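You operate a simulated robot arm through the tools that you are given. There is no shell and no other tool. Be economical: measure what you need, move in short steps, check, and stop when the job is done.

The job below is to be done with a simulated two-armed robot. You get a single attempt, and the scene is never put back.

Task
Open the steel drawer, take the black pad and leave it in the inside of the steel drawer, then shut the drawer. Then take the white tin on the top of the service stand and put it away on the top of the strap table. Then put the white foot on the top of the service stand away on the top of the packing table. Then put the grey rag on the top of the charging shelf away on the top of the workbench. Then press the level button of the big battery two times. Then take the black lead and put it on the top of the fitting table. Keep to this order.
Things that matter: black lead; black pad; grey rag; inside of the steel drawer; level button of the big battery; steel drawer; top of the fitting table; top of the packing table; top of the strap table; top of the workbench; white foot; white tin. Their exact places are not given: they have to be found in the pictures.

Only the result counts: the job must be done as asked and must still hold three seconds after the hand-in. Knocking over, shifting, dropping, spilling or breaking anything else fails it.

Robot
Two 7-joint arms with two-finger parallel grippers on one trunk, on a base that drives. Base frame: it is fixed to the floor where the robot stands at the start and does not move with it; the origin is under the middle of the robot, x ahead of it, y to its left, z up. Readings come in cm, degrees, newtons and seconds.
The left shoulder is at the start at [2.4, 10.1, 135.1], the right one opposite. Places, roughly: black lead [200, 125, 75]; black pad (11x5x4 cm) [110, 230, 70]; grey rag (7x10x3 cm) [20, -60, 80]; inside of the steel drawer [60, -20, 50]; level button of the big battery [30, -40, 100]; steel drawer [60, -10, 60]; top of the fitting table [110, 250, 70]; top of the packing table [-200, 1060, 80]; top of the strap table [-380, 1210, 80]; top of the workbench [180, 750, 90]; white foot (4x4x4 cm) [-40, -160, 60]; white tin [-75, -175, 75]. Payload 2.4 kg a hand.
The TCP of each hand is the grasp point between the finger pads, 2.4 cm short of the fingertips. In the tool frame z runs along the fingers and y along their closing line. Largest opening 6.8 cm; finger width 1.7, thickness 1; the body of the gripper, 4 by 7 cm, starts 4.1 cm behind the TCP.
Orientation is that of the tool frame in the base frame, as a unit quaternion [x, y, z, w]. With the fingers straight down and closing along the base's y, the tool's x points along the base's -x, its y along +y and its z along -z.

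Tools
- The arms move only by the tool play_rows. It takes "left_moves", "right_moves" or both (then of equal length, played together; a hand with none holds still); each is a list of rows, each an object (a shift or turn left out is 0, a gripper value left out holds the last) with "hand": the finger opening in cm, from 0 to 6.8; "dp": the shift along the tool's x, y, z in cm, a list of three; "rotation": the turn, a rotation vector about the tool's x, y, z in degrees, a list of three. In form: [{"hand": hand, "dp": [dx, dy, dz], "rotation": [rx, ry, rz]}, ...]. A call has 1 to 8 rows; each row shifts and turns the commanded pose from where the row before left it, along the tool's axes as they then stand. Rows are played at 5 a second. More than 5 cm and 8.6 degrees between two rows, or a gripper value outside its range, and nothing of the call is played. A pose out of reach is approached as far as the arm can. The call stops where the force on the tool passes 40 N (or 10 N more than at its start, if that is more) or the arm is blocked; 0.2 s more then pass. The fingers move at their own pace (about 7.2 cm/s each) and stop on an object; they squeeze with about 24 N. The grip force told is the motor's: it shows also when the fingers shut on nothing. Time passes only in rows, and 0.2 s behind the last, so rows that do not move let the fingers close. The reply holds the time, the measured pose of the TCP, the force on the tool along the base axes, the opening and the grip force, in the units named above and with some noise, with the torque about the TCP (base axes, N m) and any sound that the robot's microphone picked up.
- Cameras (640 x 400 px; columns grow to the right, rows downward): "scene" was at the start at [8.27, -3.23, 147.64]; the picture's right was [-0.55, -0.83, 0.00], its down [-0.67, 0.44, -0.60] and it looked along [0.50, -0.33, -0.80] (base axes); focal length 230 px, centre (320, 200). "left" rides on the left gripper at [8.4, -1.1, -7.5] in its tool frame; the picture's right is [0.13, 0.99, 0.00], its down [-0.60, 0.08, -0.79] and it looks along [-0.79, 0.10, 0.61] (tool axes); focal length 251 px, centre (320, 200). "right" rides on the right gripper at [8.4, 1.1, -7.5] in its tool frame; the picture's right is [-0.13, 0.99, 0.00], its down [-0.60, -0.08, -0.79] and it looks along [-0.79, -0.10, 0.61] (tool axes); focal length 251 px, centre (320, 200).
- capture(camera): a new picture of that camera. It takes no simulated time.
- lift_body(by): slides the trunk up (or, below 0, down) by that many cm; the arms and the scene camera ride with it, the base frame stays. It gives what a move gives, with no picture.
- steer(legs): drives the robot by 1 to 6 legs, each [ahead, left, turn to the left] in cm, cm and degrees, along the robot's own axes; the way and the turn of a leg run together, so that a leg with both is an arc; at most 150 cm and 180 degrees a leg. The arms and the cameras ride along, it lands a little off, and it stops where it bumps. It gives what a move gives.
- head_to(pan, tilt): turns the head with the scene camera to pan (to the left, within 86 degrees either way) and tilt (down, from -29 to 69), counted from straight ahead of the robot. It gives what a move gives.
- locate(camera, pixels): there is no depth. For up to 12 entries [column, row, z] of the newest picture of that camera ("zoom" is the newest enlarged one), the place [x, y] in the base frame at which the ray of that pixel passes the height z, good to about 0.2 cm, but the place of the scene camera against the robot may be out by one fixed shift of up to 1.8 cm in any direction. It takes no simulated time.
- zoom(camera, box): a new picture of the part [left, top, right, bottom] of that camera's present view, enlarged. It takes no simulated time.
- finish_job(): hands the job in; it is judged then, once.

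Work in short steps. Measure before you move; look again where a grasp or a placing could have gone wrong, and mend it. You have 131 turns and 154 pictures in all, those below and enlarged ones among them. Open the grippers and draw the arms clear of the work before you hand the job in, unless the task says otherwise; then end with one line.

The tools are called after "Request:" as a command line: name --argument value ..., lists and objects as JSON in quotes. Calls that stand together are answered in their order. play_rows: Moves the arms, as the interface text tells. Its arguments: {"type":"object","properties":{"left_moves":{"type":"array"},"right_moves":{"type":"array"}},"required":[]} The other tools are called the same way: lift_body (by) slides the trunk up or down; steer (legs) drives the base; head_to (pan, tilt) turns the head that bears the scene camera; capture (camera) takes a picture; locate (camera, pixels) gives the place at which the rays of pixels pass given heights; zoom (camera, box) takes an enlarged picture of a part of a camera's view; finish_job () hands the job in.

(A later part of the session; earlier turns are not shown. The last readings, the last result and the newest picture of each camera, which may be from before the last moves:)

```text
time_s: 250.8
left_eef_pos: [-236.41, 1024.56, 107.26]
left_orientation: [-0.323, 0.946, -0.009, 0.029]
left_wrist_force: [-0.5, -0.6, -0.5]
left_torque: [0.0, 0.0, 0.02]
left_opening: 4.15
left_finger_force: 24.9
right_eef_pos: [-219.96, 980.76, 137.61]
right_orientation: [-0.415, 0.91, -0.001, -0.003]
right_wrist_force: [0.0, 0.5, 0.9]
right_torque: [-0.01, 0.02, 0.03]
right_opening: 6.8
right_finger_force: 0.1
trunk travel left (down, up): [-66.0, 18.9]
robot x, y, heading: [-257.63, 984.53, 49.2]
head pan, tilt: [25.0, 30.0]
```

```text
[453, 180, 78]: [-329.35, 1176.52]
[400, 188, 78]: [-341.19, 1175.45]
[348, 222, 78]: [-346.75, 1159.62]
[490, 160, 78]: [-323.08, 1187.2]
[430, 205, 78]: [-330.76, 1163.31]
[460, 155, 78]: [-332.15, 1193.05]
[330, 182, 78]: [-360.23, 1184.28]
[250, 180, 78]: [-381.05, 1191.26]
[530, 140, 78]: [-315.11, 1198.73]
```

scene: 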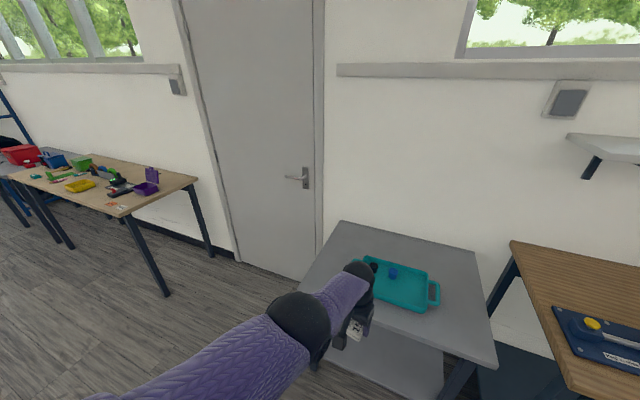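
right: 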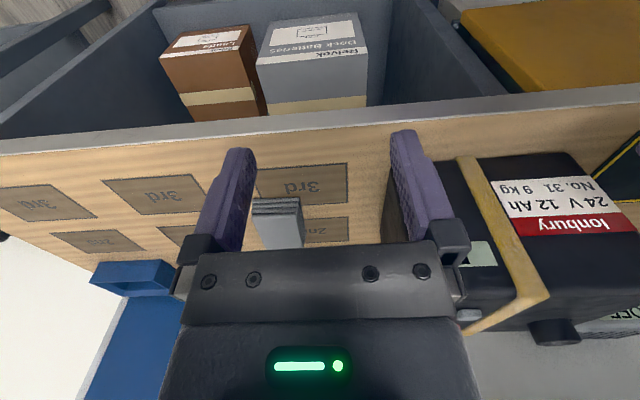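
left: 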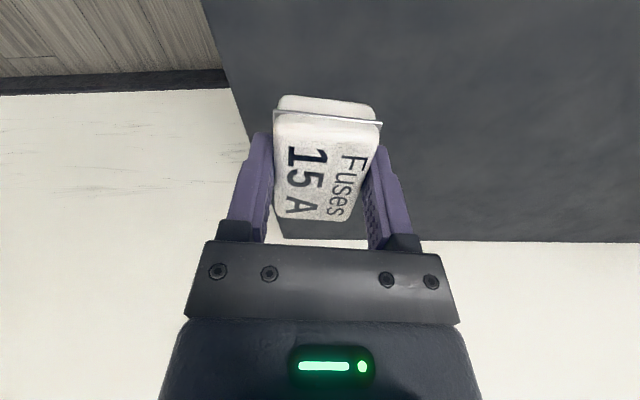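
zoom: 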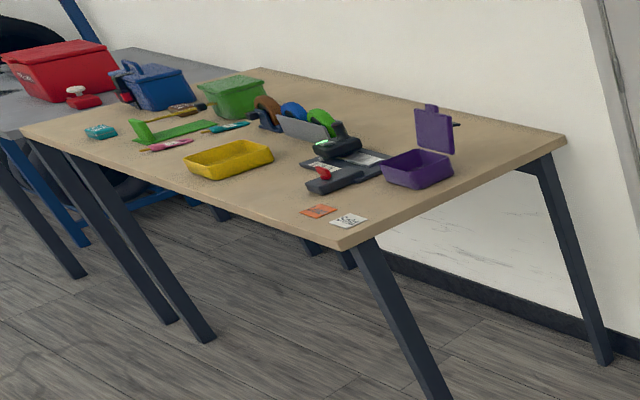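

Free front strip between the yellow tray and the cards: target s≈697.5, d≈-1017, i.e. about (-368,1177). I drive there, stopping a bit short.

Request:
steer --legs '[[0, 0, 2.8], [0, 120, 0], [0, 76, 0], [22, 0, 0]]'

Request:
head_to --pan 10 --tilt 50

Request:
capture --camera "scene"

Request:
capture --camera "left"

```text
time_s: 262.0
left_eef_pos: [-377.52, 1159.41, 107.03]
left_orientation: [-0.354, 0.935, -0.009, 0.028]
left_wrist_force: [-0.7, -0.4, -0.7]
left_torque: [0.01, 0.01, 0.01]
left_opening: 4.14
left_finger_force: 23.7
right_eef_pos: [-358.05, 1116.97, 137.51]
right_orientation: [-0.444, 0.896, -0.002, -0.004]
right_wrist_force: [0.0, -0.1, 0.8]
right_torque: [-0.01, 0.02, 0.02]
right_opening: 6.82
right_finger_force: 0.1
trunk travel left (down, up): [-66.0, 18.9]
robot x, y, heading: [-395.98, 1118.51, 52.7]
head pan, tilt: [25.0, 30.0]
```

```text
time_s: 262.9
left_eef_pos: [-377.39, 1159.51, 107.18]
left_orientation: [-0.354, 0.935, -0.008, 0.029]
left_wrist_force: [-0.6, 0.5, -0.5]
left_torque: [-0.02, -0.04, -0.03]
left_opening: 4.14
left_finger_force: 24.0
right_eef_pos: [-358.12, 1116.94, 137.55]
right_orientation: [-0.445, 0.896, -0.002, -0.003]
right_wrist_force: [0.1, -0.2, 0.7]
right_torque: [0.05, 0.01, 0.01]
right_opening: 6.77
right_finger_force: 0.0
trunk travel left (down, up): [-66.0, 18.9]
robot x, y, heading: [-395.81, 1118.55, 52.7]
head pan, tilt: [10.0, 50.0]
```

```text
58 pictures are left
```

scene: 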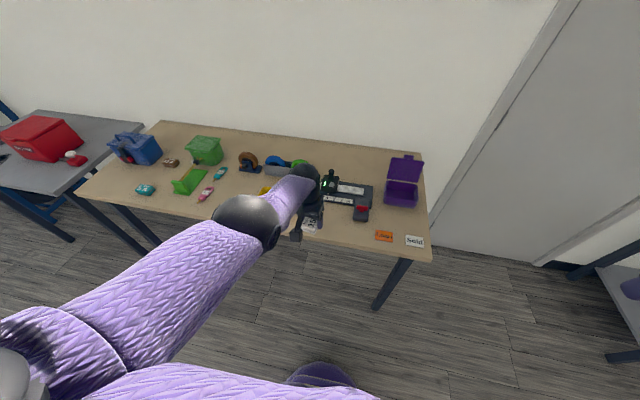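

```text
57 pictures are left
```

left: 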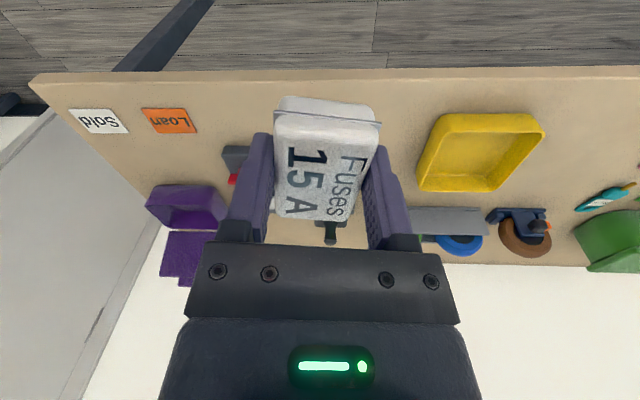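

The left view shows everything: table front edge at row ~75, orange card to (196,132), tray from (420,190), scale nose near (235,150–180). I locate these on z 78.

Request:
locate --camera "left" --pixels '[[300, 73, 78], [400, 72, 78], [196, 132, 78], [418, 188, 78], [440, 118, 78], [240, 150, 78], [225, 185, 78], [330, 243, 78], [320, 130, 78]]'

```text
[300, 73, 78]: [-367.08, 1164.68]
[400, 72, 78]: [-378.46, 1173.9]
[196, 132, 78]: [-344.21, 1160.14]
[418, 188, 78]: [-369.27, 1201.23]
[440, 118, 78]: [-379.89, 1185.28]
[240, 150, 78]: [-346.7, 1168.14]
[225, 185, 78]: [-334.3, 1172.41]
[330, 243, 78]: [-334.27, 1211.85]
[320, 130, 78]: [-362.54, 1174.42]
```

Gap at d≈-1013 is free and my TCP is already at that d, 18 cm short in s. I drive 18 forward, lower most of the way and check.

Request:
steer --legs '[[18, 0, 0]]'

Request:
lift_body --by -18

Request:
capture --camera "left"

Request:
capture --camera "scene"

```text
time_s: 264.4
left_eef_pos: [-366.54, 1173.92, 107.17]
left_orientation: [-0.354, 0.935, -0.009, 0.029]
left_wrist_force: [0.6, 0.5, -0.5]
left_torque: [-0.03, 0.02, -0.01]
left_opening: 4.16
left_finger_force: 23.9
right_eef_pos: [-347.09, 1131.35, 137.66]
right_orientation: [-0.444, 0.896, -0.002, -0.004]
right_wrist_force: [1.2, 0.6, -0.9]
right_torque: [-0.01, 0.05, 0.01]
right_opening: 6.79
right_finger_force: 0.0
trunk travel left (down, up): [-66.0, 18.9]
robot x, y, heading: [-385.21, 1133.08, 53.0]
head pan, tilt: [10.0, 50.0]
```

```text
time_s: 266.4
left_eef_pos: [-366.6, 1173.94, 89.14]
left_orientation: [-0.353, 0.935, -0.009, 0.03]
left_wrist_force: [0.3, 0.5, -1.6]
left_torque: [-0.02, 0.01, 0.0]
left_opening: 4.16
left_finger_force: 23.8
right_eef_pos: [-347.18, 1131.2, 119.63]
right_orientation: [-0.445, 0.896, -0.001, -0.003]
right_wrist_force: [-1.0, -0.5, 1.2]
right_torque: [0.01, -0.02, 0.01]
right_opening: 6.8
right_finger_force: 0.0
trunk travel left (down, up): [-48.0, 36.9]
robot x, y, heading: [-385.16, 1133.1, 52.9]
head pan, tilt: [10.0, 50.0]
```

```text
56 pictures are left
```

left: 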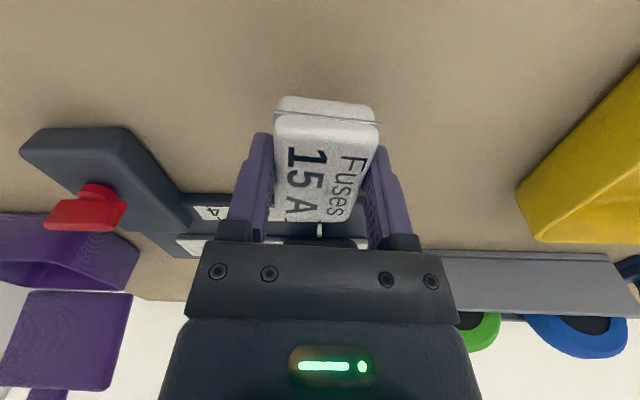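

```text
55 pictures are left
```

scene: 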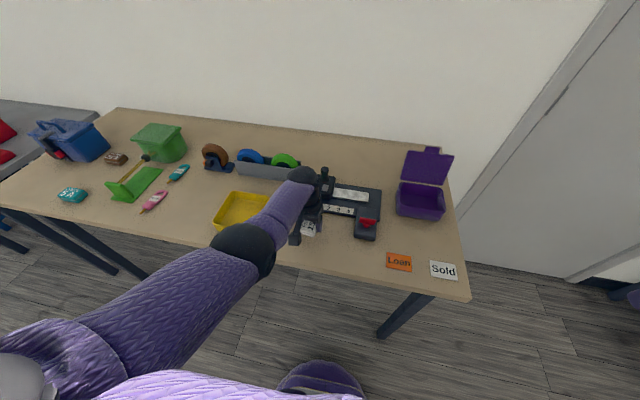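

The spot below is free and well inside the edge. I lower 7 cm, then finely to contact.

Request:
lift_body --by -7.5

Request:
play_rows --left_moves '[{"dp": [0, 0, 0.7]}, {"dp": [0, 0, 0.7]}, {"dp": [0, 0, 0.7]}, {"dp": [0, 0, 0.7]}, {"dp": [0, 0, 0.7]}, {"dp": [0, 0, 0.7]}]'

Request:
capture --camera "left"

```text
time_s: 267.0
left_eef_pos: [-366.42, 1173.7, 86.44]
left_orientation: [-0.355, 0.935, -0.008, 0.029]
left_wrist_force: [-6.1, -12.6, 20.4]
left_torque: [-0.12, 0.73, 0.4]
left_opening: 4.14
left_finger_force: 24.0
right_eef_pos: [-347.3, 1131.02, 116.5]
right_orientation: [-0.446, 0.895, 0.0, -0.003]
right_wrist_force: [0.6, -0.4, 0.5]
right_torque: [0.0, -0.01, 0.02]
right_opening: 6.81
right_finger_force: 0.0
trunk travel left (down, up): [-44.9, 40.0]
robot x, y, heading: [-385.29, 1132.96, 53.1]
head pan, tilt: [10.0, 50.0]
stopped: the force on the tool passed its limit at 99 N (the readings are from after the stop); the commanded pose is now the measured one
```

```text
time_s: 267.3
left_eef_pos: [-366.39, 1173.78, 86.6]
left_orientation: [-0.355, 0.934, -0.007, 0.031]
left_wrist_force: [-7.9, -14.9, 30.1]
left_torque: [-0.05, 1.03, 0.48]
left_opening: 4.13
left_finger_force: 24.0
right_eef_pos: [-347.38, 1131.06, 116.65]
right_orientation: [-0.445, 0.895, 0.0, -0.002]
right_wrist_force: [0.1, 0.8, 0.8]
right_torque: [0.0, 0.0, -0.01]
right_opening: 6.79
right_finger_force: 0.0
trunk travel left (down, up): [-44.9, 40.0]
robot x, y, heading: [-385.15, 1133.09, 53.0]
head pan, tilt: [10.0, 50.0]
stopped in row 1 (left hand): the force on the tool passed its limit at 46 N (the readings are from after the stop); the commanded pose is now the measured one
```

```text
54 pictures are left
```

left: 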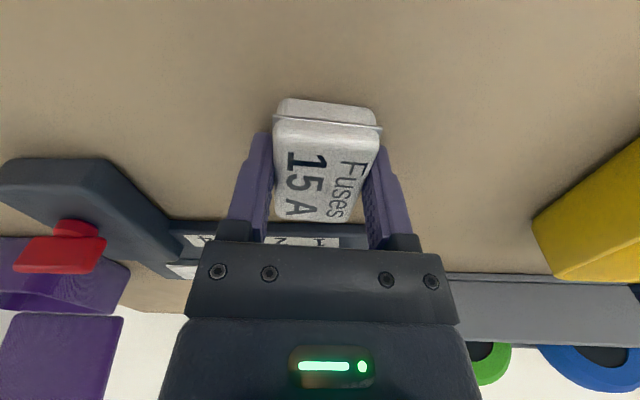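

Contact came at TCP 86.5, earlier than expected. I zoom the scene to see what the fingers touch.

Request:
zoom --camera "scene" --box '[240, 150, 400, 270]'

Request:
locate --camera "scene" --pixels '[[400, 255, 78], [400, 255, 84], [470, 296, 78], [470, 296, 84]]'

Request:
locate --camera "left" --pixels '[[5, 170, 78], [5, 170, 84], [535, 225, 78], [535, 225, 84], [555, 278, 84]]'

```text
3.33 times, centred on (320, 210) of scene
```

zoom: 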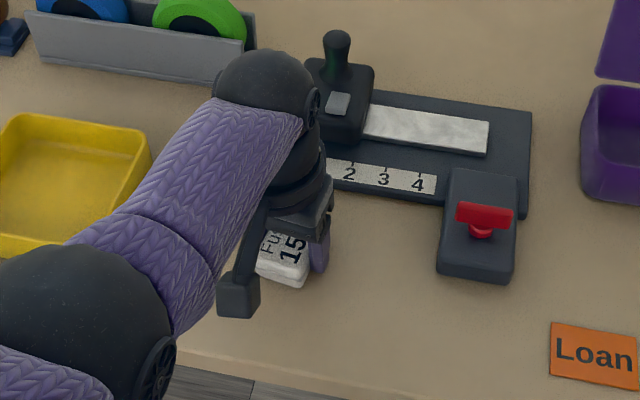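

```text
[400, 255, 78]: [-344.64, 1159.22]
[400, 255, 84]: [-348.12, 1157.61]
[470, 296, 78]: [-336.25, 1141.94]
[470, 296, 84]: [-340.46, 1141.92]
```

```text
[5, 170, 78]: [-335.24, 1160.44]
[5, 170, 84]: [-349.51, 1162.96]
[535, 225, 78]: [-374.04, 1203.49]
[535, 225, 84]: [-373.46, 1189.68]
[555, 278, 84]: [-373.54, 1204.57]
```

I triangulate the gauge nose's near-left corner (scene (356,232), left (103,160)) to get the table height.

Request:
locate --camera "scene" --pixels '[[356, 230, 78], [356, 230, 82], [356, 230, 86], [318, 264, 84]]'

Request:
locate --camera "left" --pixels '[[103, 159, 78], [103, 159, 82], [103, 159, 86]]'

```text
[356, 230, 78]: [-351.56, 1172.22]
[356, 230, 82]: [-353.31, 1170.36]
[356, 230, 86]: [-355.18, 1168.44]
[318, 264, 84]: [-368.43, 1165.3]
```

```text
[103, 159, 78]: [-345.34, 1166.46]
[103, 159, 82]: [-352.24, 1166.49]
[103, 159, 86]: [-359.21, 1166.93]
```

Table top works out near 83–84, so the tin is resting on it. I ease off slightly, open, and lift away.

Request:
play_rows --left_moves '[{"dp": [0, 0, -0.3]}, {"hand": 6.6}, {}, {}]'

Request:
lift_body --by 20

Request:
capture --camera "left"

```text
time_s: 268.3
left_eef_pos: [-366.36, 1173.97, 86.61]
left_orientation: [-0.355, 0.935, -0.007, 0.03]
left_wrist_force: [0.1, -0.4, 0.3]
left_torque: [-0.02, 0.0, 0.01]
left_opening: 6.6
left_finger_force: 0.1
right_eef_pos: [-347.18, 1131.33, 116.47]
right_orientation: [-0.445, 0.895, -0.002, -0.004]
right_wrist_force: [-0.1, 0.1, 0.3]
right_torque: [0.0, 0.03, -0.01]
right_opening: 6.81
right_finger_force: 0.1
trunk travel left (down, up): [-44.9, 40.0]
robot x, y, heading: [-384.78, 1132.83, 52.9]
head pan, tilt: [10.0, 50.0]
```

```text
time_s: 270.5
left_eef_pos: [-366.21, 1174.08, 106.62]
left_orientation: [-0.355, 0.934, -0.008, 0.03]
left_wrist_force: [-0.2, -0.5, -0.1]
left_torque: [-0.02, 0.01, 0.02]
left_opening: 6.6
left_finger_force: 0.2
right_eef_pos: [-347.25, 1131.45, 136.51]
right_orientation: [-0.446, 0.895, -0.003, -0.005]
right_wrist_force: [-0.1, 0.2, 0.5]
right_torque: [0.02, -0.02, -0.03]
right_opening: 6.81
right_finger_force: 0.0
trunk travel left (down, up): [-64.9, 20.0]
robot x, y, heading: [-385.06, 1132.4, 52.9]
head pan, tilt: [10.0, 50.0]
```

```text
52 pictures are left
```

left: 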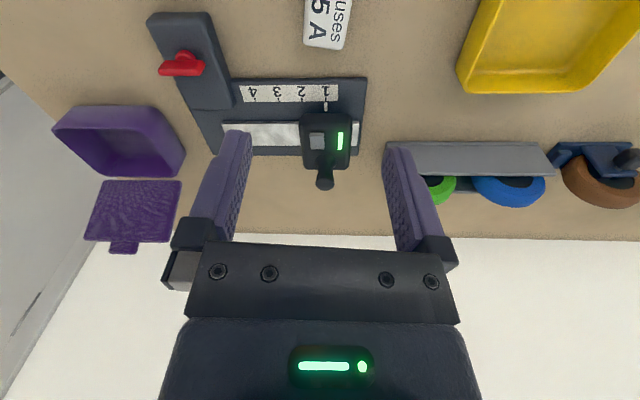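

The tin stands on the strap table by itself. I back off, fold the left arm up and in, and strafe back along the lane.

Request:
steer --legs '[[-45, 0, -1]]'

Request:
play_rows --left_moves '[{"dp": [2.5, 0, -4]}, {"dp": [2.5, 0, -4]}, {"dp": [2.5, 0, -4]}, {"dp": [2.5, 0, -4]}, {"dp": [2.5, 0, -4]}, {"dp": [2.5, 0, -4]}]'

Request:
steer --legs '[[0, -150, 0], [0, -150, 0], [0, -150, 0], [0, -150, 0], [0, -148, 0]]'

```text
time_s: 273.2
left_eef_pos: [-393.24, 1138.0, 106.54]
left_orientation: [-0.348, 0.937, -0.008, 0.03]
left_wrist_force: [0.4, -0.3, 0.3]
left_torque: [0.0, 0.04, -0.01]
left_opening: 6.61
left_finger_force: 0.1
right_eef_pos: [-374.74, 1094.98, 136.55]
right_orientation: [-0.439, 0.898, -0.002, -0.004]
right_wrist_force: [0.2, -0.7, 1.0]
right_torque: [0.01, 0.02, 0.03]
right_opening: 6.78
right_finger_force: 0.0
trunk travel left (down, up): [-64.9, 20.0]
robot x, y, heading: [-412.26, 1096.88, 52.0]
head pan, tilt: [10.0, 50.0]
```

```text
time_s: 274.6
left_eef_pos: [-406.21, 1127.86, 129.73]
left_orientation: [-0.348, 0.937, -0.007, 0.03]
left_wrist_force: [0.0, -0.6, -0.2]
left_torque: [0.01, 0.0, -0.05]
left_opening: 6.63
left_finger_force: 0.0
right_eef_pos: [-374.81, 1094.95, 136.5]
right_orientation: [-0.439, 0.899, -0.002, -0.004]
right_wrist_force: [-0.4, -0.3, -0.7]
right_torque: [0.03, 0.02, 0.02]
right_opening: 6.83
right_finger_force: 0.1
trunk travel left (down, up): [-64.9, 20.0]
robot x, y, heading: [-412.06, 1096.59, 51.9]
head pan, tilt: [10.0, 50.0]
```

```text
time_s: 309.9
left_eef_pos: [192.35, 685.28, 129.67]
left_orientation: [-0.366, 0.93, -0.008, 0.029]
left_wrist_force: [0.9, -0.3, 0.7]
left_torque: [0.04, -0.03, -0.04]
left_opening: 6.59
left_finger_force: 0.1
right_eef_pos: [225.07, 653.7, 136.48]
right_orientation: [-0.456, 0.89, -0.001, -0.003]
right_wrist_force: [-0.1, 0.2, 0.3]
right_torque: [0.0, -0.03, 0.01]
right_opening: 6.8
right_finger_force: 0.0
trunk travel left (down, up): [-64.9, 20.0]
robot x, y, heading: [187.16, 654.03, 54.7]
head pan, tilt: [10.0, 50.0]
```

I continue the reverse route past the cabinet and the fitting table, back beside the bench.

Request:
steer --legs '[[0, 0, -2.8], [-130, -22, 0], [-60, -110, 0], [-55, -122, 0], [-150, 0, 0], [-60, 0, 0]]'

```text
time_s: 339.3
left_eef_pos: [106.42, 170.32, 129.75]
left_orientation: [-0.336, 0.942, -0.008, 0.03]
left_wrist_force: [-0.1, -0.1, -0.1]
left_torque: [0.01, 0.01, -0.01]
left_opening: 6.61
left_finger_force: 0.0
right_eef_pos: [136.9, 136.5, 136.57]
right_orientation: [-0.427, 0.904, -0.001, -0.004]
right_wrist_force: [-0.7, -0.4, -0.5]
right_torque: [0.0, 0.0, -0.01]
right_opening: 6.78
right_finger_force: 0.0
trunk travel left (down, up): [-64.9, 20.0]
robot x, y, heading: [99.29, 139.46, 50.7]
head pan, tilt: [10.0, 50.0]
```

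Position is good (s≈171, d≈-8). I back along the bench to the service stand and turn to face it.

Request:
steer --legs '[[0, 14, 1.1], [-150, 0, 0], [-150, 0, 0], [-8, 0, 0], [0, 0, -90]]'

Request:
head_to --pan -5 --tilt 50

Request:
capture --camera "scene"

Request:
capture --camera "right"

```text
time_s: 359.1
left_eef_pos: [-61.78, -102.29, 129.69]
left_orientation: [0.413, 0.91, -0.027, 0.016]
left_wrist_force: [-0.6, 0.1, -1.1]
left_torque: [0.0, 0.0, -0.03]
left_opening: 6.61
left_finger_force: 0.0
right_eef_pos: [-94.48, -133.96, 136.47]
right_orientation: [0.32, 0.947, 0.002, -0.003]
right_wrist_force: [0.1, 1.0, 0.6]
right_torque: [0.03, -0.02, -0.01]
right_opening: 6.78
right_finger_force: 0.0
trunk travel left (down, up): [-64.9, 20.0]
robot x, y, heading: [-92.74, -95.86, -37.4]
head pan, tilt: [10.0, 50.0]
```

```text
time_s: 359.8
left_eef_pos: [-61.81, -102.38, 129.72]
left_orientation: [0.413, 0.91, -0.026, 0.015]
left_wrist_force: [-0.4, -0.4, 0.7]
left_torque: [-0.04, -0.02, -0.01]
left_opening: 6.58
left_finger_force: 0.1
right_eef_pos: [-94.56, -133.88, 136.47]
right_orientation: [0.321, 0.947, 0.001, -0.004]
right_wrist_force: [-0.2, 0.0, 0.1]
right_torque: [-0.02, -0.01, -0.01]
right_opening: 6.79
right_finger_force: 0.1
trunk travel left (down, up): [-64.9, 20.0]
robot x, y, heading: [-92.79, -96.48, -37.3]
head pan, tilt: [-5.0, 50.0]
```

```text
51 pictures are left
```

scene: 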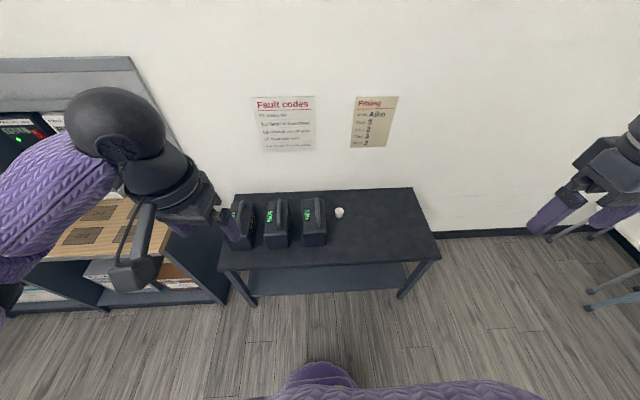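

```text
50 pictures are left
```

right: 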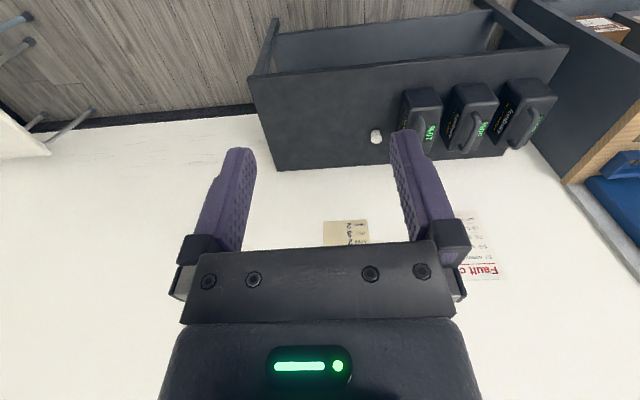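

The foot is at right-camera (376,136) beside the third battery (edge ≈ (402,95–150)). I locate both at the stand height.

Request:
locate --camera "right" --pixels '[[376, 136, 64], [376, 143, 66], [376, 130, 62], [403, 92, 75], [410, 150, 75], [250, 73, 62]]'

Request:
locate --camera "scene" --pixels '[[339, 212, 64], [327, 245, 62], [325, 200, 82], [440, 257, 62]]'

Request:
zoom --camera "scene" --box '[288, 180, 384, 260]'

```text
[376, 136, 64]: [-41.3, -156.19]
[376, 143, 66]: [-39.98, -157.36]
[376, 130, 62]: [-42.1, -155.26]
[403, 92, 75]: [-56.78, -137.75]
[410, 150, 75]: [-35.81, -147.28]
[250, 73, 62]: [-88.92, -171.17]
```

```text
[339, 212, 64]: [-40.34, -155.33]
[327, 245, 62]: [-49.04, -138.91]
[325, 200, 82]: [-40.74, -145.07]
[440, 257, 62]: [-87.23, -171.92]
```

```text
5.00 times, centred on (336, 220) of scene
```

zoom: 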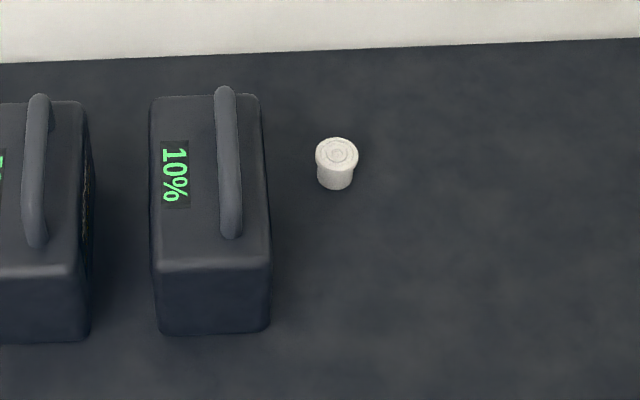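

Foot ≈ (-41,-155.8), 6 cm clear of the battery. I'll use the right hand pitched 34° forward: drive closer, pitch the hand, raise the left hand out of the way, then lower the trunk.

Request:
steer --legs '[[23, -3, 0]]'

Request:
play_rows --right_moves '[{"rotation": [0, -8.5, 0]}, {"rotation": [0, -8.5, 0]}, {"rotation": [0, -8.5, 0]}, {"rotation": [0, -8.5, 0]}, {"dp": [-2.5, 4, 0]}, {"dp": [-2.5, 4, 0]}, {"dp": [-2.5, 4, 0]}, {"dp": [0, 4, 0], "hand": 6}]' --left_moves '[{"dp": [0, 0, -2.5]}, {"dp": [0, 0, -2.5]}, {"dp": [0, 0, -2.5]}, {"dp": [0, 0, -2.5]}, {}, {}, {}, {}]'

Request:
lift_body --by -44

Request:
capture --camera "right"

```text
time_s: 361.6
left_eef_pos: [-45.07, -118.62, 129.54]
left_orientation: [0.411, 0.911, -0.026, 0.016]
left_wrist_force: [-0.1, 0.0, -0.6]
left_torque: [0.01, 0.01, -0.01]
left_opening: 6.63
left_finger_force: 0.1
right_eef_pos: [-77.69, -150.39, 136.48]
right_orientation: [0.319, 0.948, 0.002, -0.007]
right_wrist_force: [0.3, -0.4, 0.7]
right_torque: [0.01, 0.01, -0.03]
right_opening: 6.79
right_finger_force: 0.0
trunk travel left (down, up): [-64.9, 20.0]
robot x, y, heading: [-76.26, -112.27, -37.2]
head pan, tilt: [-5.0, 50.0]
```

```text
time_s: 363.4
left_eef_pos: [-45.19, -117.89, 139.87]
left_orientation: [0.411, 0.911, -0.027, 0.015]
left_wrist_force: [-0.4, 0.0, -0.3]
left_torque: [0.01, -0.04, -0.02]
left_opening: 6.61
left_finger_force: 0.0
right_eef_pos: [-62.62, -142.12, 141.15]
right_orientation: [0.307, 0.907, -0.092, 0.272]
right_wrist_force: [0.3, 0.5, 0.0]
right_torque: [-0.02, -0.01, 0.02]
right_opening: 6.04
right_finger_force: 0.0
right hand out of reach, approached as far as the arm can: row 5
trunk travel left (down, up): [-64.9, 20.0]
robot x, y, heading: [-75.92, -112.64, -37.4]
head pan, tilt: [-5.0, 50.0]
```

```text
refused: -44 is not a number from -40 to 40
```

```text
48 pictures are left
```

right: 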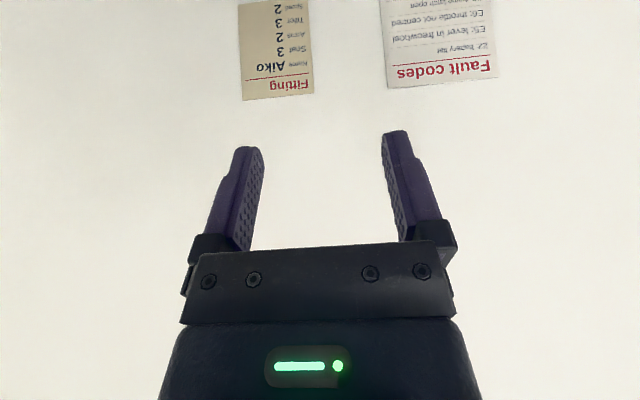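

Lowering in one go is limited to 40 cm, so I lower 40 and look.

Request:
lift_body --by -40

Request:
play_rows --right_moves '[{"dp": [-4, 0.6, 2]}, {"dp": [-4, 0.6, 2]}, {"dp": [-2, 0.6, 3]}, {"dp": [0, 0.5, 4.5]}]'

Request:
capture --camera "right"

```text
time_s: 367.2
left_eef_pos: [-45.15, -118.04, 99.7]
left_orientation: [0.411, 0.911, -0.025, 0.016]
left_wrist_force: [0.5, 0.0, 0.1]
left_torque: [0.01, 0.0, 0.02]
left_opening: 6.59
left_finger_force: 0.1
right_eef_pos: [-61.55, -143.36, 98.97]
right_orientation: [0.309, 0.918, -0.079, 0.237]
right_wrist_force: [0.5, -0.3, -0.1]
right_torque: [0.01, 0.02, -0.02]
right_opening: 5.97
right_finger_force: 0.1
trunk travel left (down, up): [-24.9, 60.0]
robot x, y, heading: [-76.17, -112.69, -37.3]
head pan, tilt: [-5.0, 50.0]
```

```text
time_s: 368.2
left_eef_pos: [-45.13, -118.0, 99.72]
left_orientation: [0.411, 0.911, -0.026, 0.016]
left_wrist_force: [-0.5, 0.9, 0.3]
left_torque: [0.0, -0.01, -0.02]
left_opening: 6.6
left_finger_force: 0.1
right_eef_pos: [-48.69, -150.22, 93.82]
right_orientation: [0.31, 0.918, -0.08, 0.236]
right_wrist_force: [0.5, -0.2, 0.7]
right_torque: [-0.03, 0.02, 0.05]
right_opening: 6.0
right_finger_force: 0.1
trunk travel left (down, up): [-24.9, 60.0]
robot x, y, heading: [-76.36, -112.66, -37.3]
head pan, tilt: [-5.0, 50.0]
```

```text
47 pictures are left
```

right: 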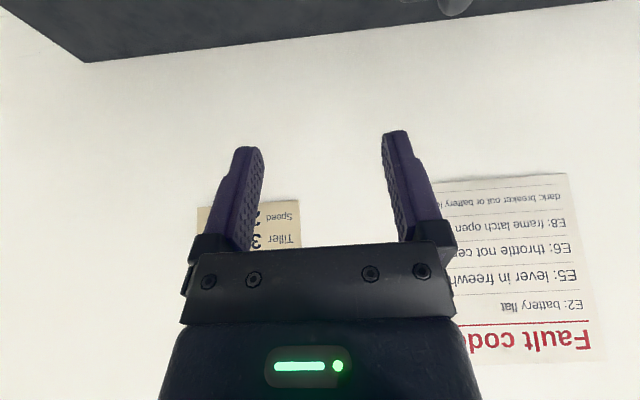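

Remaining: ≈9.5 cm forward, 29 down. I lower the trunk 16 more and advance part way, then look.

Request:
lift_body --by -16

Request:
play_rows --right_moves '[{"dp": [-2.4, 0, 3]}, {"dp": [-2.4, 0, 3]}, {"hand": 5.6}]'

Request:
capture --camera "right"

Request:
capture --camera "scene"

```text
time_s: 370.1
left_eef_pos: [-45.14, -118.05, 83.63]
left_orientation: [0.411, 0.911, -0.026, 0.017]
left_wrist_force: [0.7, -0.8, -0.6]
left_torque: [0.01, 0.02, 0.02]
left_opening: 6.61
left_finger_force: 0.1
right_eef_pos: [-48.75, -150.23, 77.75]
right_orientation: [0.31, 0.917, -0.08, 0.237]
right_wrist_force: [0.7, 0.2, 0.1]
right_torque: [0.04, -0.04, 0.03]
right_opening: 5.99
right_finger_force: 0.1
trunk travel left (down, up): [-8.9, 76.0]
robot x, y, heading: [-75.95, -112.54, -37.2]
head pan, tilt: [-5.0, 50.0]
```

```text
time_s: 370.9
left_eef_pos: [-45.31, -117.98, 83.63]
left_orientation: [0.411, 0.911, -0.026, 0.015]
left_wrist_force: [-0.4, 0.5, -0.2]
left_torque: [0.01, 0.01, 0.01]
left_opening: 6.61
left_finger_force: 0.0
right_eef_pos: [-43.15, -154.44, 74.71]
right_orientation: [0.31, 0.918, -0.079, 0.236]
right_wrist_force: [-0.7, 0.3, 0.0]
right_torque: [0.0, -0.01, 0.02]
right_opening: 5.61
right_finger_force: 0.1
trunk travel left (down, up): [-8.9, 76.0]
robot x, y, heading: [-75.94, -112.66, -37.4]
head pan, tilt: [-5.0, 50.0]
```

```text
46 pictures are left
```

right: 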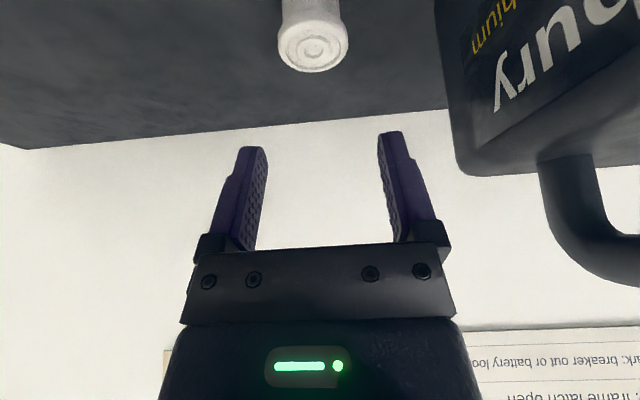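

```text
45 pictures are left
```

scene: 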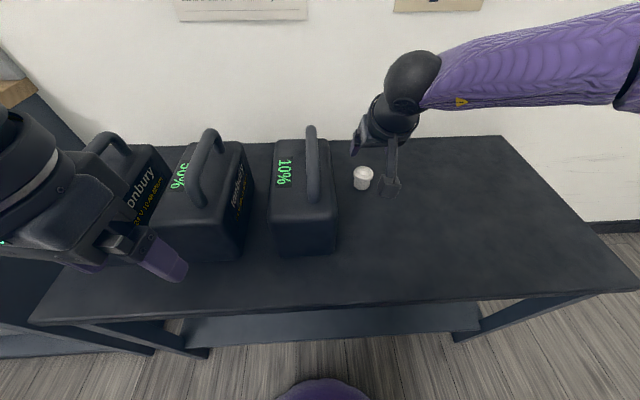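

The foot's top disc is at right (314,45). I locate it at z 66.

Request:
locate --camera "right" --pixels '[[314, 45, 66], [314, 5, 62], [314, 45, 67], [455, 165, 70]]'

```text
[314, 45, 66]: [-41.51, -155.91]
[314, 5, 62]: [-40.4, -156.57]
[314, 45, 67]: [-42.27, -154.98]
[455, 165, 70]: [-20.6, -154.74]
```

Needed: X +2.4, then Z +9.7 along the tool. I do it in steps and check before closing.

Request:
play_rows --right_moves '[{"dp": [2.4, -0.3, 0]}, {"dp": [0, 0, 3.2]}, {"dp": [0, 0, 3.2]}, {"dp": [0, 0, 2.4]}]'

Request:
capture --camera "right"

```text
time_s: 371.9
left_eef_pos: [-45.25, -118.1, 83.63]
left_orientation: [0.412, 0.911, -0.026, 0.016]
left_wrist_force: [0.0, 0.7, 0.7]
left_torque: [0.0, 0.0, 0.0]
left_opening: 6.62
left_finger_force: 0.1
right_eef_pos: [-41.61, -156.05, 65.95]
right_orientation: [0.31, 0.917, -0.08, 0.236]
right_wrist_force: [-0.3, 0.0, -0.8]
right_torque: [0.02, 0.0, 0.01]
right_opening: 5.59
right_finger_force: 0.0
trunk travel left (down, up): [-8.9, 76.0]
robot x, y, heading: [-76.3, -112.35, -37.4]
head pan, tilt: [-5.0, 50.0]
```

```text
44 pictures are left
```

right: 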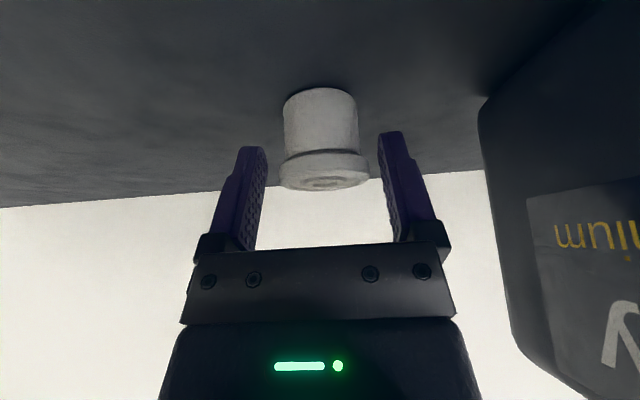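

The foot is centred between the fingers. I go 1.2 cm deeper and close.

Request:
play_rows --right_moves '[{"dp": [0, 0, 1.1]}, {"hand": 3}, {"hand": 2}, {"hand": 2}, {}]'

Request:
lift_body --by 25

Request:
capture --camera "right"

```text
time_s: 373.1
left_eef_pos: [-45.15, -118.1, 83.64]
left_orientation: [0.411, 0.911, -0.026, 0.015]
left_wrist_force: [-0.4, 0.4, -0.5]
left_torque: [0.0, -0.02, -0.02]
left_opening: 6.58
left_finger_force: 0.0
right_eef_pos: [-41.85, -156.47, 65.3]
right_orientation: [0.309, 0.918, -0.078, 0.236]
right_wrist_force: [-0.6, -1.5, 1.0]
right_torque: [0.01, 0.02, -0.04]
right_opening: 3.47
right_finger_force: 23.6
right hand out of reach, approached as far as the arm can: row 1
trunk travel left (down, up): [-8.9, 76.0]
robot x, y, heading: [-76.35, -113.09, -37.3]
head pan, tilt: [-5.0, 50.0]
```

```text
time_s: 375.6
left_eef_pos: [-45.21, -118.05, 108.66]
left_orientation: [0.411, 0.911, -0.026, 0.017]
left_wrist_force: [-0.1, -0.7, -0.2]
left_torque: [-0.01, 0.01, -0.03]
left_opening: 6.6
left_finger_force: 0.2
right_eef_pos: [-42.85, -155.64, 99.74]
right_orientation: [0.3, 0.89, -0.109, 0.326]
right_wrist_force: [0.1, 0.9, -1.1]
right_torque: [-0.06, 0.0, 0.0]
right_opening: 3.45
right_finger_force: 24.4
trunk travel left (down, up): [-33.9, 51.0]
robot x, y, heading: [-75.93, -112.78, -37.4]
head pan, tilt: [-5.0, 50.0]
```

```text
43 pictures are left
```

right: 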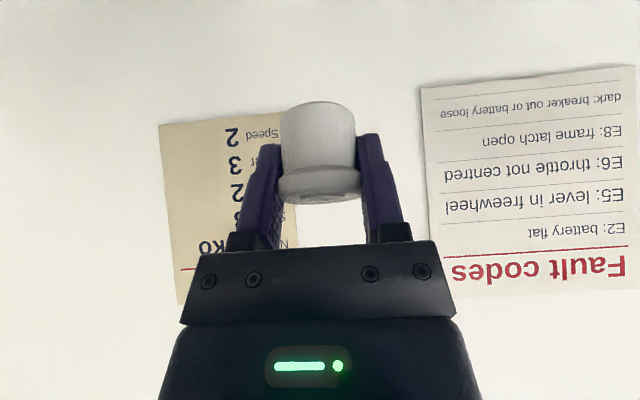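

The foot is gripped (3.45 cm, 24 N). I raise the trunk and drive the known route back toward the far lane.

Request:
lift_body --by 15

Request:
steer --legs '[[-40, 0, 0], [0, 0, 89.5], [150, 0, 0], [150, 0, 0], [10, -27, 0]]'

```text
time_s: 377.4
left_eef_pos: [-45.22, -118.01, 123.66]
left_orientation: [0.412, 0.911, -0.026, 0.015]
left_wrist_force: [-0.4, 0.4, 0.4]
left_torque: [-0.02, 0.0, 0.04]
left_opening: 6.59
left_finger_force: 0.1
right_eef_pos: [-43.61, -155.21, 117.6]
right_orientation: [0.297, 0.881, -0.117, 0.35]
right_wrist_force: [-0.6, 0.1, -1.2]
right_torque: [-0.03, -0.01, 0.0]
right_opening: 3.49
right_finger_force: 24.1
trunk travel left (down, up): [-48.9, 36.0]
robot x, y, heading: [-76.4, -113.03, -37.6]
head pan, tilt: [-5.0, 50.0]
```

```text
time_s: 399.3
left_eef_pos: [115.32, 165.27, 123.68]
left_orientation: [-0.338, 0.941, -0.008, 0.029]
left_wrist_force: [0.5, -0.1, -0.2]
left_torque: [0.0, 0.0, 0.0]
left_opening: 6.62
left_finger_force: 0.0
right_eef_pos: [152.76, 165.8, 117.65]
right_orientation: [-0.4, 0.839, 0.16, 0.333]
right_wrist_force: [0.0, -0.8, -0.8]
right_torque: [0.02, 0.02, 0.0]
right_opening: 3.48
right_finger_force: 24.1
trunk travel left (down, up): [-48.9, 36.0]
robot x, y, heading: [109.2, 134.58, 51.1]
head pan, tilt: [-5.0, 50.0]
```

On track (s≈173, d≈3). I continue around the fitting table to the lane.

Request:
steer --legs '[[150, 0, 0.7], [60, 0, 0], [55, 125, 0], [60, 115, 0], [92, 20, 0]]'

```text
time_s: 426.7
left_eef_pos: [151.33, 650.08, 123.7]
left_orientation: [-0.365, 0.93, -0.007, 0.03]
left_wrist_force: [0.7, 0.2, -0.2]
left_torque: [0.02, -0.03, 0.0]
left_opening: 6.59
left_finger_force: 0.0
right_eef_pos: [188.38, 652.72, 117.58]
right_orientation: [-0.423, 0.827, 0.169, 0.33]
right_wrist_force: [-0.2, -0.3, -0.4]
right_torque: [0.03, 0.0, 0.01]
right_opening: 3.48
right_finger_force: 23.6
trunk travel left (down, up): [-48.9, 36.0]
robot x, y, heading: [146.65, 618.74, 54.3]
head pan, tilt: [-5.0, 50.0]
```

I correct heading and move up, then strafe left to the packing table.

Request:
steer --legs '[[22, 0, -2.5], [0, 150, 0], [0, 150, 0], [0, 150, 0], [0, 92, 0]]'

Request:
head_to --pan -10 --tilt 45

Request:
capture --camera "scene"

Request:
locate --camera "scene" --pixels '[[320, 200, 82], [320, 250, 82], [250, 230, 82], [400, 230, 82]]'

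```text
time_s: 454.0
left_eef_pos: [-261.77, 1006.3, 123.76]
left_orientation: [-0.349, 0.936, -0.007, 0.03]
left_wrist_force: [0.1, 0.2, 0.0]
left_torque: [0.01, 0.0, 0.01]
left_opening: 6.63
left_finger_force: 0.1
right_eef_pos: [-224.65, 1007.7, 117.66]
right_orientation: [-0.409, 0.834, 0.163, 0.332]
right_wrist_force: [0.1, 0.0, -0.9]
right_torque: [-0.02, 0.01, 0.01]
right_opening: 3.53
right_finger_force: 24.3
trunk travel left (down, up): [-48.9, 36.0]
robot x, y, heading: [-267.11, 975.21, 52.2]
head pan, tilt: [-5.0, 50.0]
```

```text
time_s: 454.7
left_eef_pos: [-261.75, 1006.41, 123.71]
left_orientation: [-0.35, 0.936, -0.008, 0.03]
left_wrist_force: [0.2, -0.3, 1.4]
left_torque: [0.01, 0.02, 0.04]
left_opening: 6.61
left_finger_force: 0.1
right_eef_pos: [-224.58, 1007.67, 117.59]
right_orientation: [-0.409, 0.834, 0.164, 0.332]
right_wrist_force: [0.5, -0.6, -1.0]
right_torque: [-0.01, 0.03, 0.0]
right_opening: 3.49
right_finger_force: 24.7
trunk travel left (down, up): [-48.9, 36.0]
robot x, y, heading: [-267.22, 975.55, 52.3]
head pan, tilt: [-10.0, 45.0]
```

```text
42 pictures are left
```

scene: 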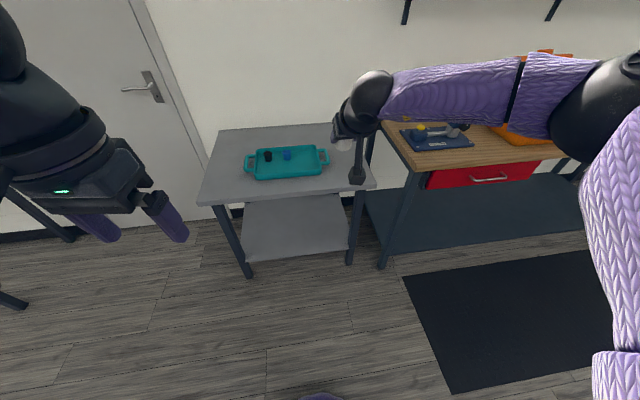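

```text
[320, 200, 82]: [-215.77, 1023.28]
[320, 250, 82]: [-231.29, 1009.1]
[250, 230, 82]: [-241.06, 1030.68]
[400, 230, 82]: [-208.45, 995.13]
```

The grey packing table shows a free right strip between the tray's handle (330,158) and the right edge (368,180). I measure the target around (343,176).

Request:
locate --camera "scene" --pixels '[[343, 177, 82], [343, 177, 78], [300, 197, 82], [372, 189, 82], [330, 160, 83], [327, 176, 83], [200, 206, 82], [300, 197, 78]]'

Request:
zoom --camera "scene" --box '[220, 110, 396, 220]'

Request:
capture --camera "right"

```text
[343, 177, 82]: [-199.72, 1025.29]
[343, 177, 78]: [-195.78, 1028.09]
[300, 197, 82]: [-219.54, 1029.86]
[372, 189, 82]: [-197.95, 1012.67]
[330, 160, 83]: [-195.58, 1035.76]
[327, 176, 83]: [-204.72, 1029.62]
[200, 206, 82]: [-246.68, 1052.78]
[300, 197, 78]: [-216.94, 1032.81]
```

```text
3.64 times, centred on (308, 165) of scene
```

zoom: 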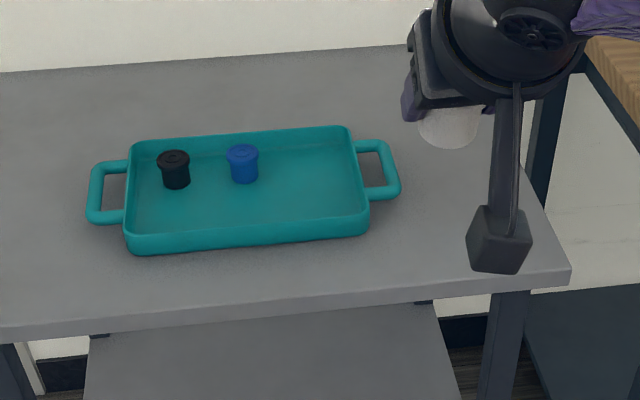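

```text
40 pictures are left
```

right: 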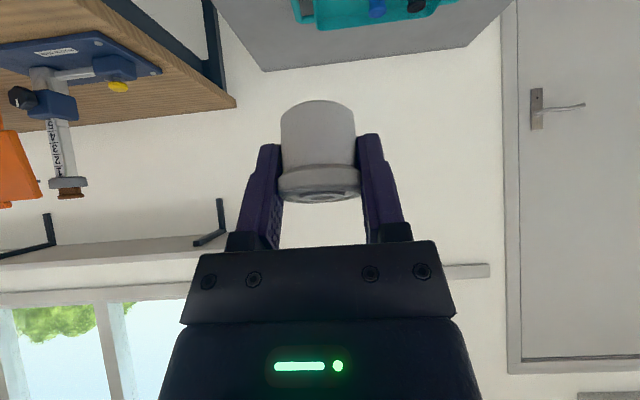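

Target spot in front-right of the tray: ≈ (-198.5,1022.3). I drive 28 ahead and 11.5 right, restore the grasp pitch (+14.7°), lower 24 cm and look.

Request:
steer --legs '[[28, -11.5, -0.5]]'

Request:
lift_body --by -12

Request:
play_rows --right_moves '[{"rotation": [0, 7.3, 0]}, {"rotation": [0, 7.3, 0]}]'

Request:
lift_body --by -12

Request:
capture --camera "right"

Request:
zoom --camera "scene" --box '[200, 120, 456, 280]'

```text
time_s: 456.7
left_eef_pos: [-235.05, 1021.17, 123.6]
left_orientation: [-0.344, 0.939, -0.008, 0.029]
left_wrist_force: [0.0, 0.4, 0.0]
left_torque: [0.0, 0.03, -0.04]
left_opening: 6.63
left_finger_force: 0.0
right_eef_pos: [-197.7, 1022.12, 117.62]
right_orientation: [-0.405, 0.836, 0.162, 0.333]
right_wrist_force: [0.0, 0.4, -0.1]
right_torque: [0.01, 0.0, 0.01]
right_opening: 3.48
right_finger_force: 23.7
trunk travel left (down, up): [-48.9, 36.0]
robot x, y, heading: [-240.94, 989.98, 51.4]
head pan, tilt: [-10.0, 45.0]
```

```text
time_s: 458.2
left_eef_pos: [-235.07, 1021.04, 111.78]
left_orientation: [-0.344, 0.938, -0.007, 0.029]
left_wrist_force: [0.2, 0.1, -0.2]
left_torque: [0.0, -0.01, 0.02]
left_opening: 6.57
left_finger_force: 0.0
right_eef_pos: [-197.98, 1022.07, 105.68]
right_orientation: [-0.405, 0.836, 0.163, 0.333]
right_wrist_force: [-0.5, 0.1, 0.2]
right_torque: [-0.03, 0.06, 0.01]
right_opening: 3.55
right_finger_force: 24.0
trunk travel left (down, up): [-36.9, 48.0]
robot x, y, heading: [-240.88, 990.06, 51.3]
head pan, tilt: [-10.0, 45.0]
```

```text
time_s: 458.8
left_eef_pos: [-235.0, 1021.1, 111.62]
left_orientation: [-0.344, 0.939, -0.007, 0.03]
left_wrist_force: [-0.3, 0.0, -0.8]
left_torque: [-0.01, -0.02, -0.04]
left_opening: 6.6
left_finger_force: 0.0
right_eef_pos: [-198.02, 1020.96, 105.76]
right_orientation: [-0.421, 0.872, 0.109, 0.222]
right_wrist_force: [-0.9, -0.6, 0.1]
right_torque: [0.02, 0.0, -0.02]
right_opening: 3.5
right_finger_force: 23.9
right hand out of reach, approached as far as the arm can: row 2
trunk travel left (down, up): [-36.9, 48.0]
robot x, y, heading: [-240.64, 990.14, 51.8]
head pan, tilt: [-10.0, 45.0]
```

```text
time_s: 460.3
left_eef_pos: [-235.14, 1021.15, 99.65]
left_orientation: [-0.344, 0.938, -0.008, 0.03]
left_wrist_force: [0.1, -0.5, 0.4]
left_torque: [-0.01, 0.01, 0.01]
left_opening: 6.61
left_finger_force: 0.0
right_eef_pos: [-197.97, 1020.92, 93.76]
right_orientation: [-0.422, 0.872, 0.108, 0.224]
right_wrist_force: [0.6, -0.3, -0.7]
right_torque: [-0.02, -0.01, -0.03]
right_opening: 3.5
right_finger_force: 24.4
trunk travel left (down, up): [-24.9, 60.0]
robot x, y, heading: [-241.02, 990.24, 51.5]
head pan, tilt: [-10.0, 45.0]
```

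```text
39 pictures are left
```

right: 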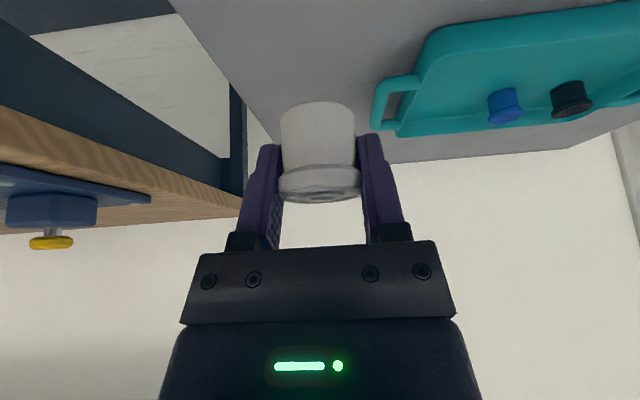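

```text
2.50 times, centred on (328, 200) of scene
```

zoom: 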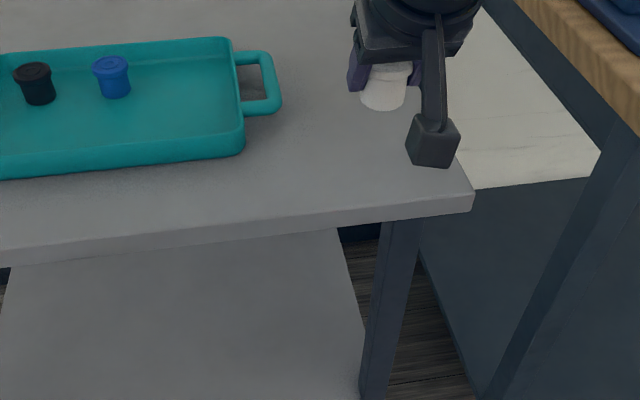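

The foot hangs over the free corner. I nudge the base 2 cm in and left, then lower to contact.

Request:
steer --legs '[[2, 2, 0]]'

Request:
lift_body --by -5

Request:
lift_body --by -2

Request:
capture --camera "right"

```text
time_s: 461.2
left_eef_pos: [-235.29, 1024.03, 99.63]
left_orientation: [-0.343, 0.939, -0.008, 0.03]
left_wrist_force: [-0.6, -0.5, 0.3]
left_torque: [0.01, -0.01, -0.01]
left_opening: 6.6
left_finger_force: 0.0
right_eef_pos: [-198.11, 1023.76, 93.74]
right_orientation: [-0.423, 0.872, 0.109, 0.223]
right_wrist_force: [0.5, -0.6, -0.4]
right_torque: [0.0, 0.01, 0.01]
right_opening: 3.48
right_finger_force: 23.9
trunk travel left (down, up): [-24.9, 60.0]
robot x, y, heading: [-241.44, 993.0, 51.5]
head pan, tilt: [-10.0, 45.0]
```

```text
time_s: 462.1
left_eef_pos: [-235.22, 1023.94, 94.67]
left_orientation: [-0.344, 0.938, -0.008, 0.029]
left_wrist_force: [-0.1, -0.2, 0.1]
left_torque: [0.0, -0.03, 0.0]
left_opening: 6.62
left_finger_force: 0.1
right_eef_pos: [-198.13, 1023.71, 88.72]
right_orientation: [-0.422, 0.872, 0.11, 0.223]
right_wrist_force: [-0.4, 0.7, -0.6]
right_torque: [0.03, -0.04, 0.0]
right_opening: 3.49
right_finger_force: 24.0
trunk travel left (down, up): [-19.9, 65.0]
robot x, y, heading: [-240.94, 992.89, 51.5]
head pan, tilt: [-10.0, 45.0]
```

```text
time_s: 462.8
left_eef_pos: [-235.4, 1023.9, 92.62]
left_orientation: [-0.345, 0.938, -0.008, 0.03]
left_wrist_force: [-0.2, 0.3, 0.1]
left_torque: [0.03, -0.01, -0.03]
left_opening: 6.58
left_finger_force: 0.1
right_eef_pos: [-198.28, 1023.7, 86.81]
right_orientation: [-0.421, 0.872, 0.109, 0.224]
right_wrist_force: [0.1, 0.6, -0.7]
right_torque: [-0.03, -0.01, -0.02]
right_opening: 3.53
right_finger_force: 24.2
trunk travel left (down, up): [-17.9, 67.0]
robot x, y, heading: [-241.49, 993.08, 51.5]
head pan, tilt: [-10.0, 45.0]
```

```text
37 pictures are left
```

right: 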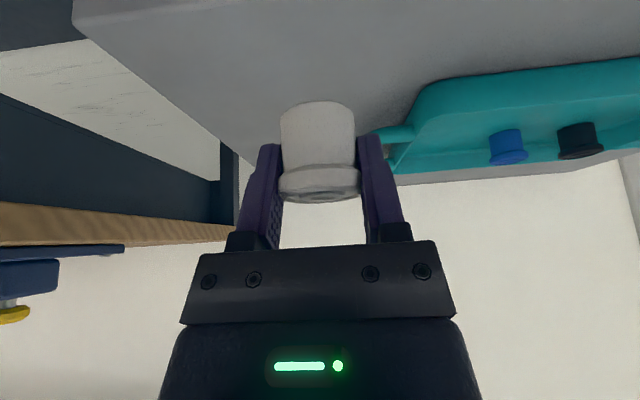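

Not yet down. I lower in single-centimetre steps.

Request:
lift_body --by -1.5

Request:
lift_body --by -1.5

Request:
zoom --camera "right" --box '[160, 40, 480, 240]'

```text
time_s: 463.4
left_eef_pos: [-235.3, 1023.91, 91.16]
left_orientation: [-0.344, 0.939, -0.008, 0.03]
left_wrist_force: [0.0, -0.5, 0.4]
left_torque: [-0.04, 0.0, -0.01]
left_opening: 6.61
left_finger_force: 0.0
right_eef_pos: [-198.18, 1023.71, 85.17]
right_orientation: [-0.421, 0.872, 0.109, 0.223]
right_wrist_force: [0.0, 0.4, -0.5]
right_torque: [0.01, 0.0, 0.01]
right_opening: 3.49
right_finger_force: 23.8
trunk travel left (down, up): [-16.4, 68.5]
robot x, y, heading: [-241.22, 993.18, 51.8]
head pan, tilt: [-10.0, 45.0]
```

```text
time_s: 464.0
left_eef_pos: [-235.34, 1023.86, 89.79]
left_orientation: [-0.344, 0.939, -0.008, 0.029]
left_wrist_force: [-0.2, -0.8, -0.5]
left_torque: [-0.01, 0.03, -0.02]
left_opening: 6.6
left_finger_force: 0.1
right_eef_pos: [-198.21, 1023.69, 83.63]
right_orientation: [-0.42, 0.872, 0.109, 0.224]
right_wrist_force: [-0.4, 0.1, -0.3]
right_torque: [-0.02, 0.0, -0.01]
right_opening: 3.49
right_finger_force: 23.8
trunk travel left (down, up): [-14.9, 70.0]
robot x, y, heading: [-240.98, 993.09, 51.4]
head pan, tilt: [-10.0, 45.0]
```

```text
2.00 times, centred on (320, 140) of right
```

zoom: 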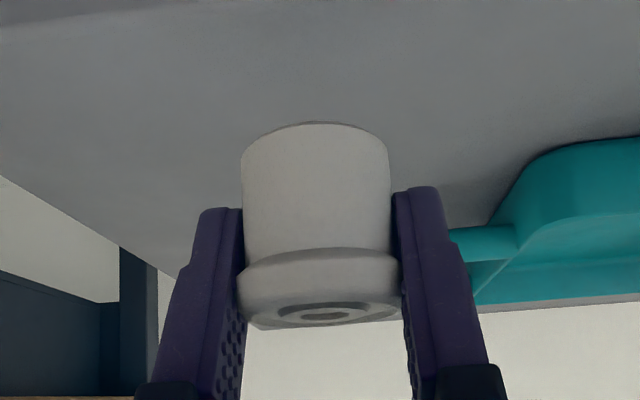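

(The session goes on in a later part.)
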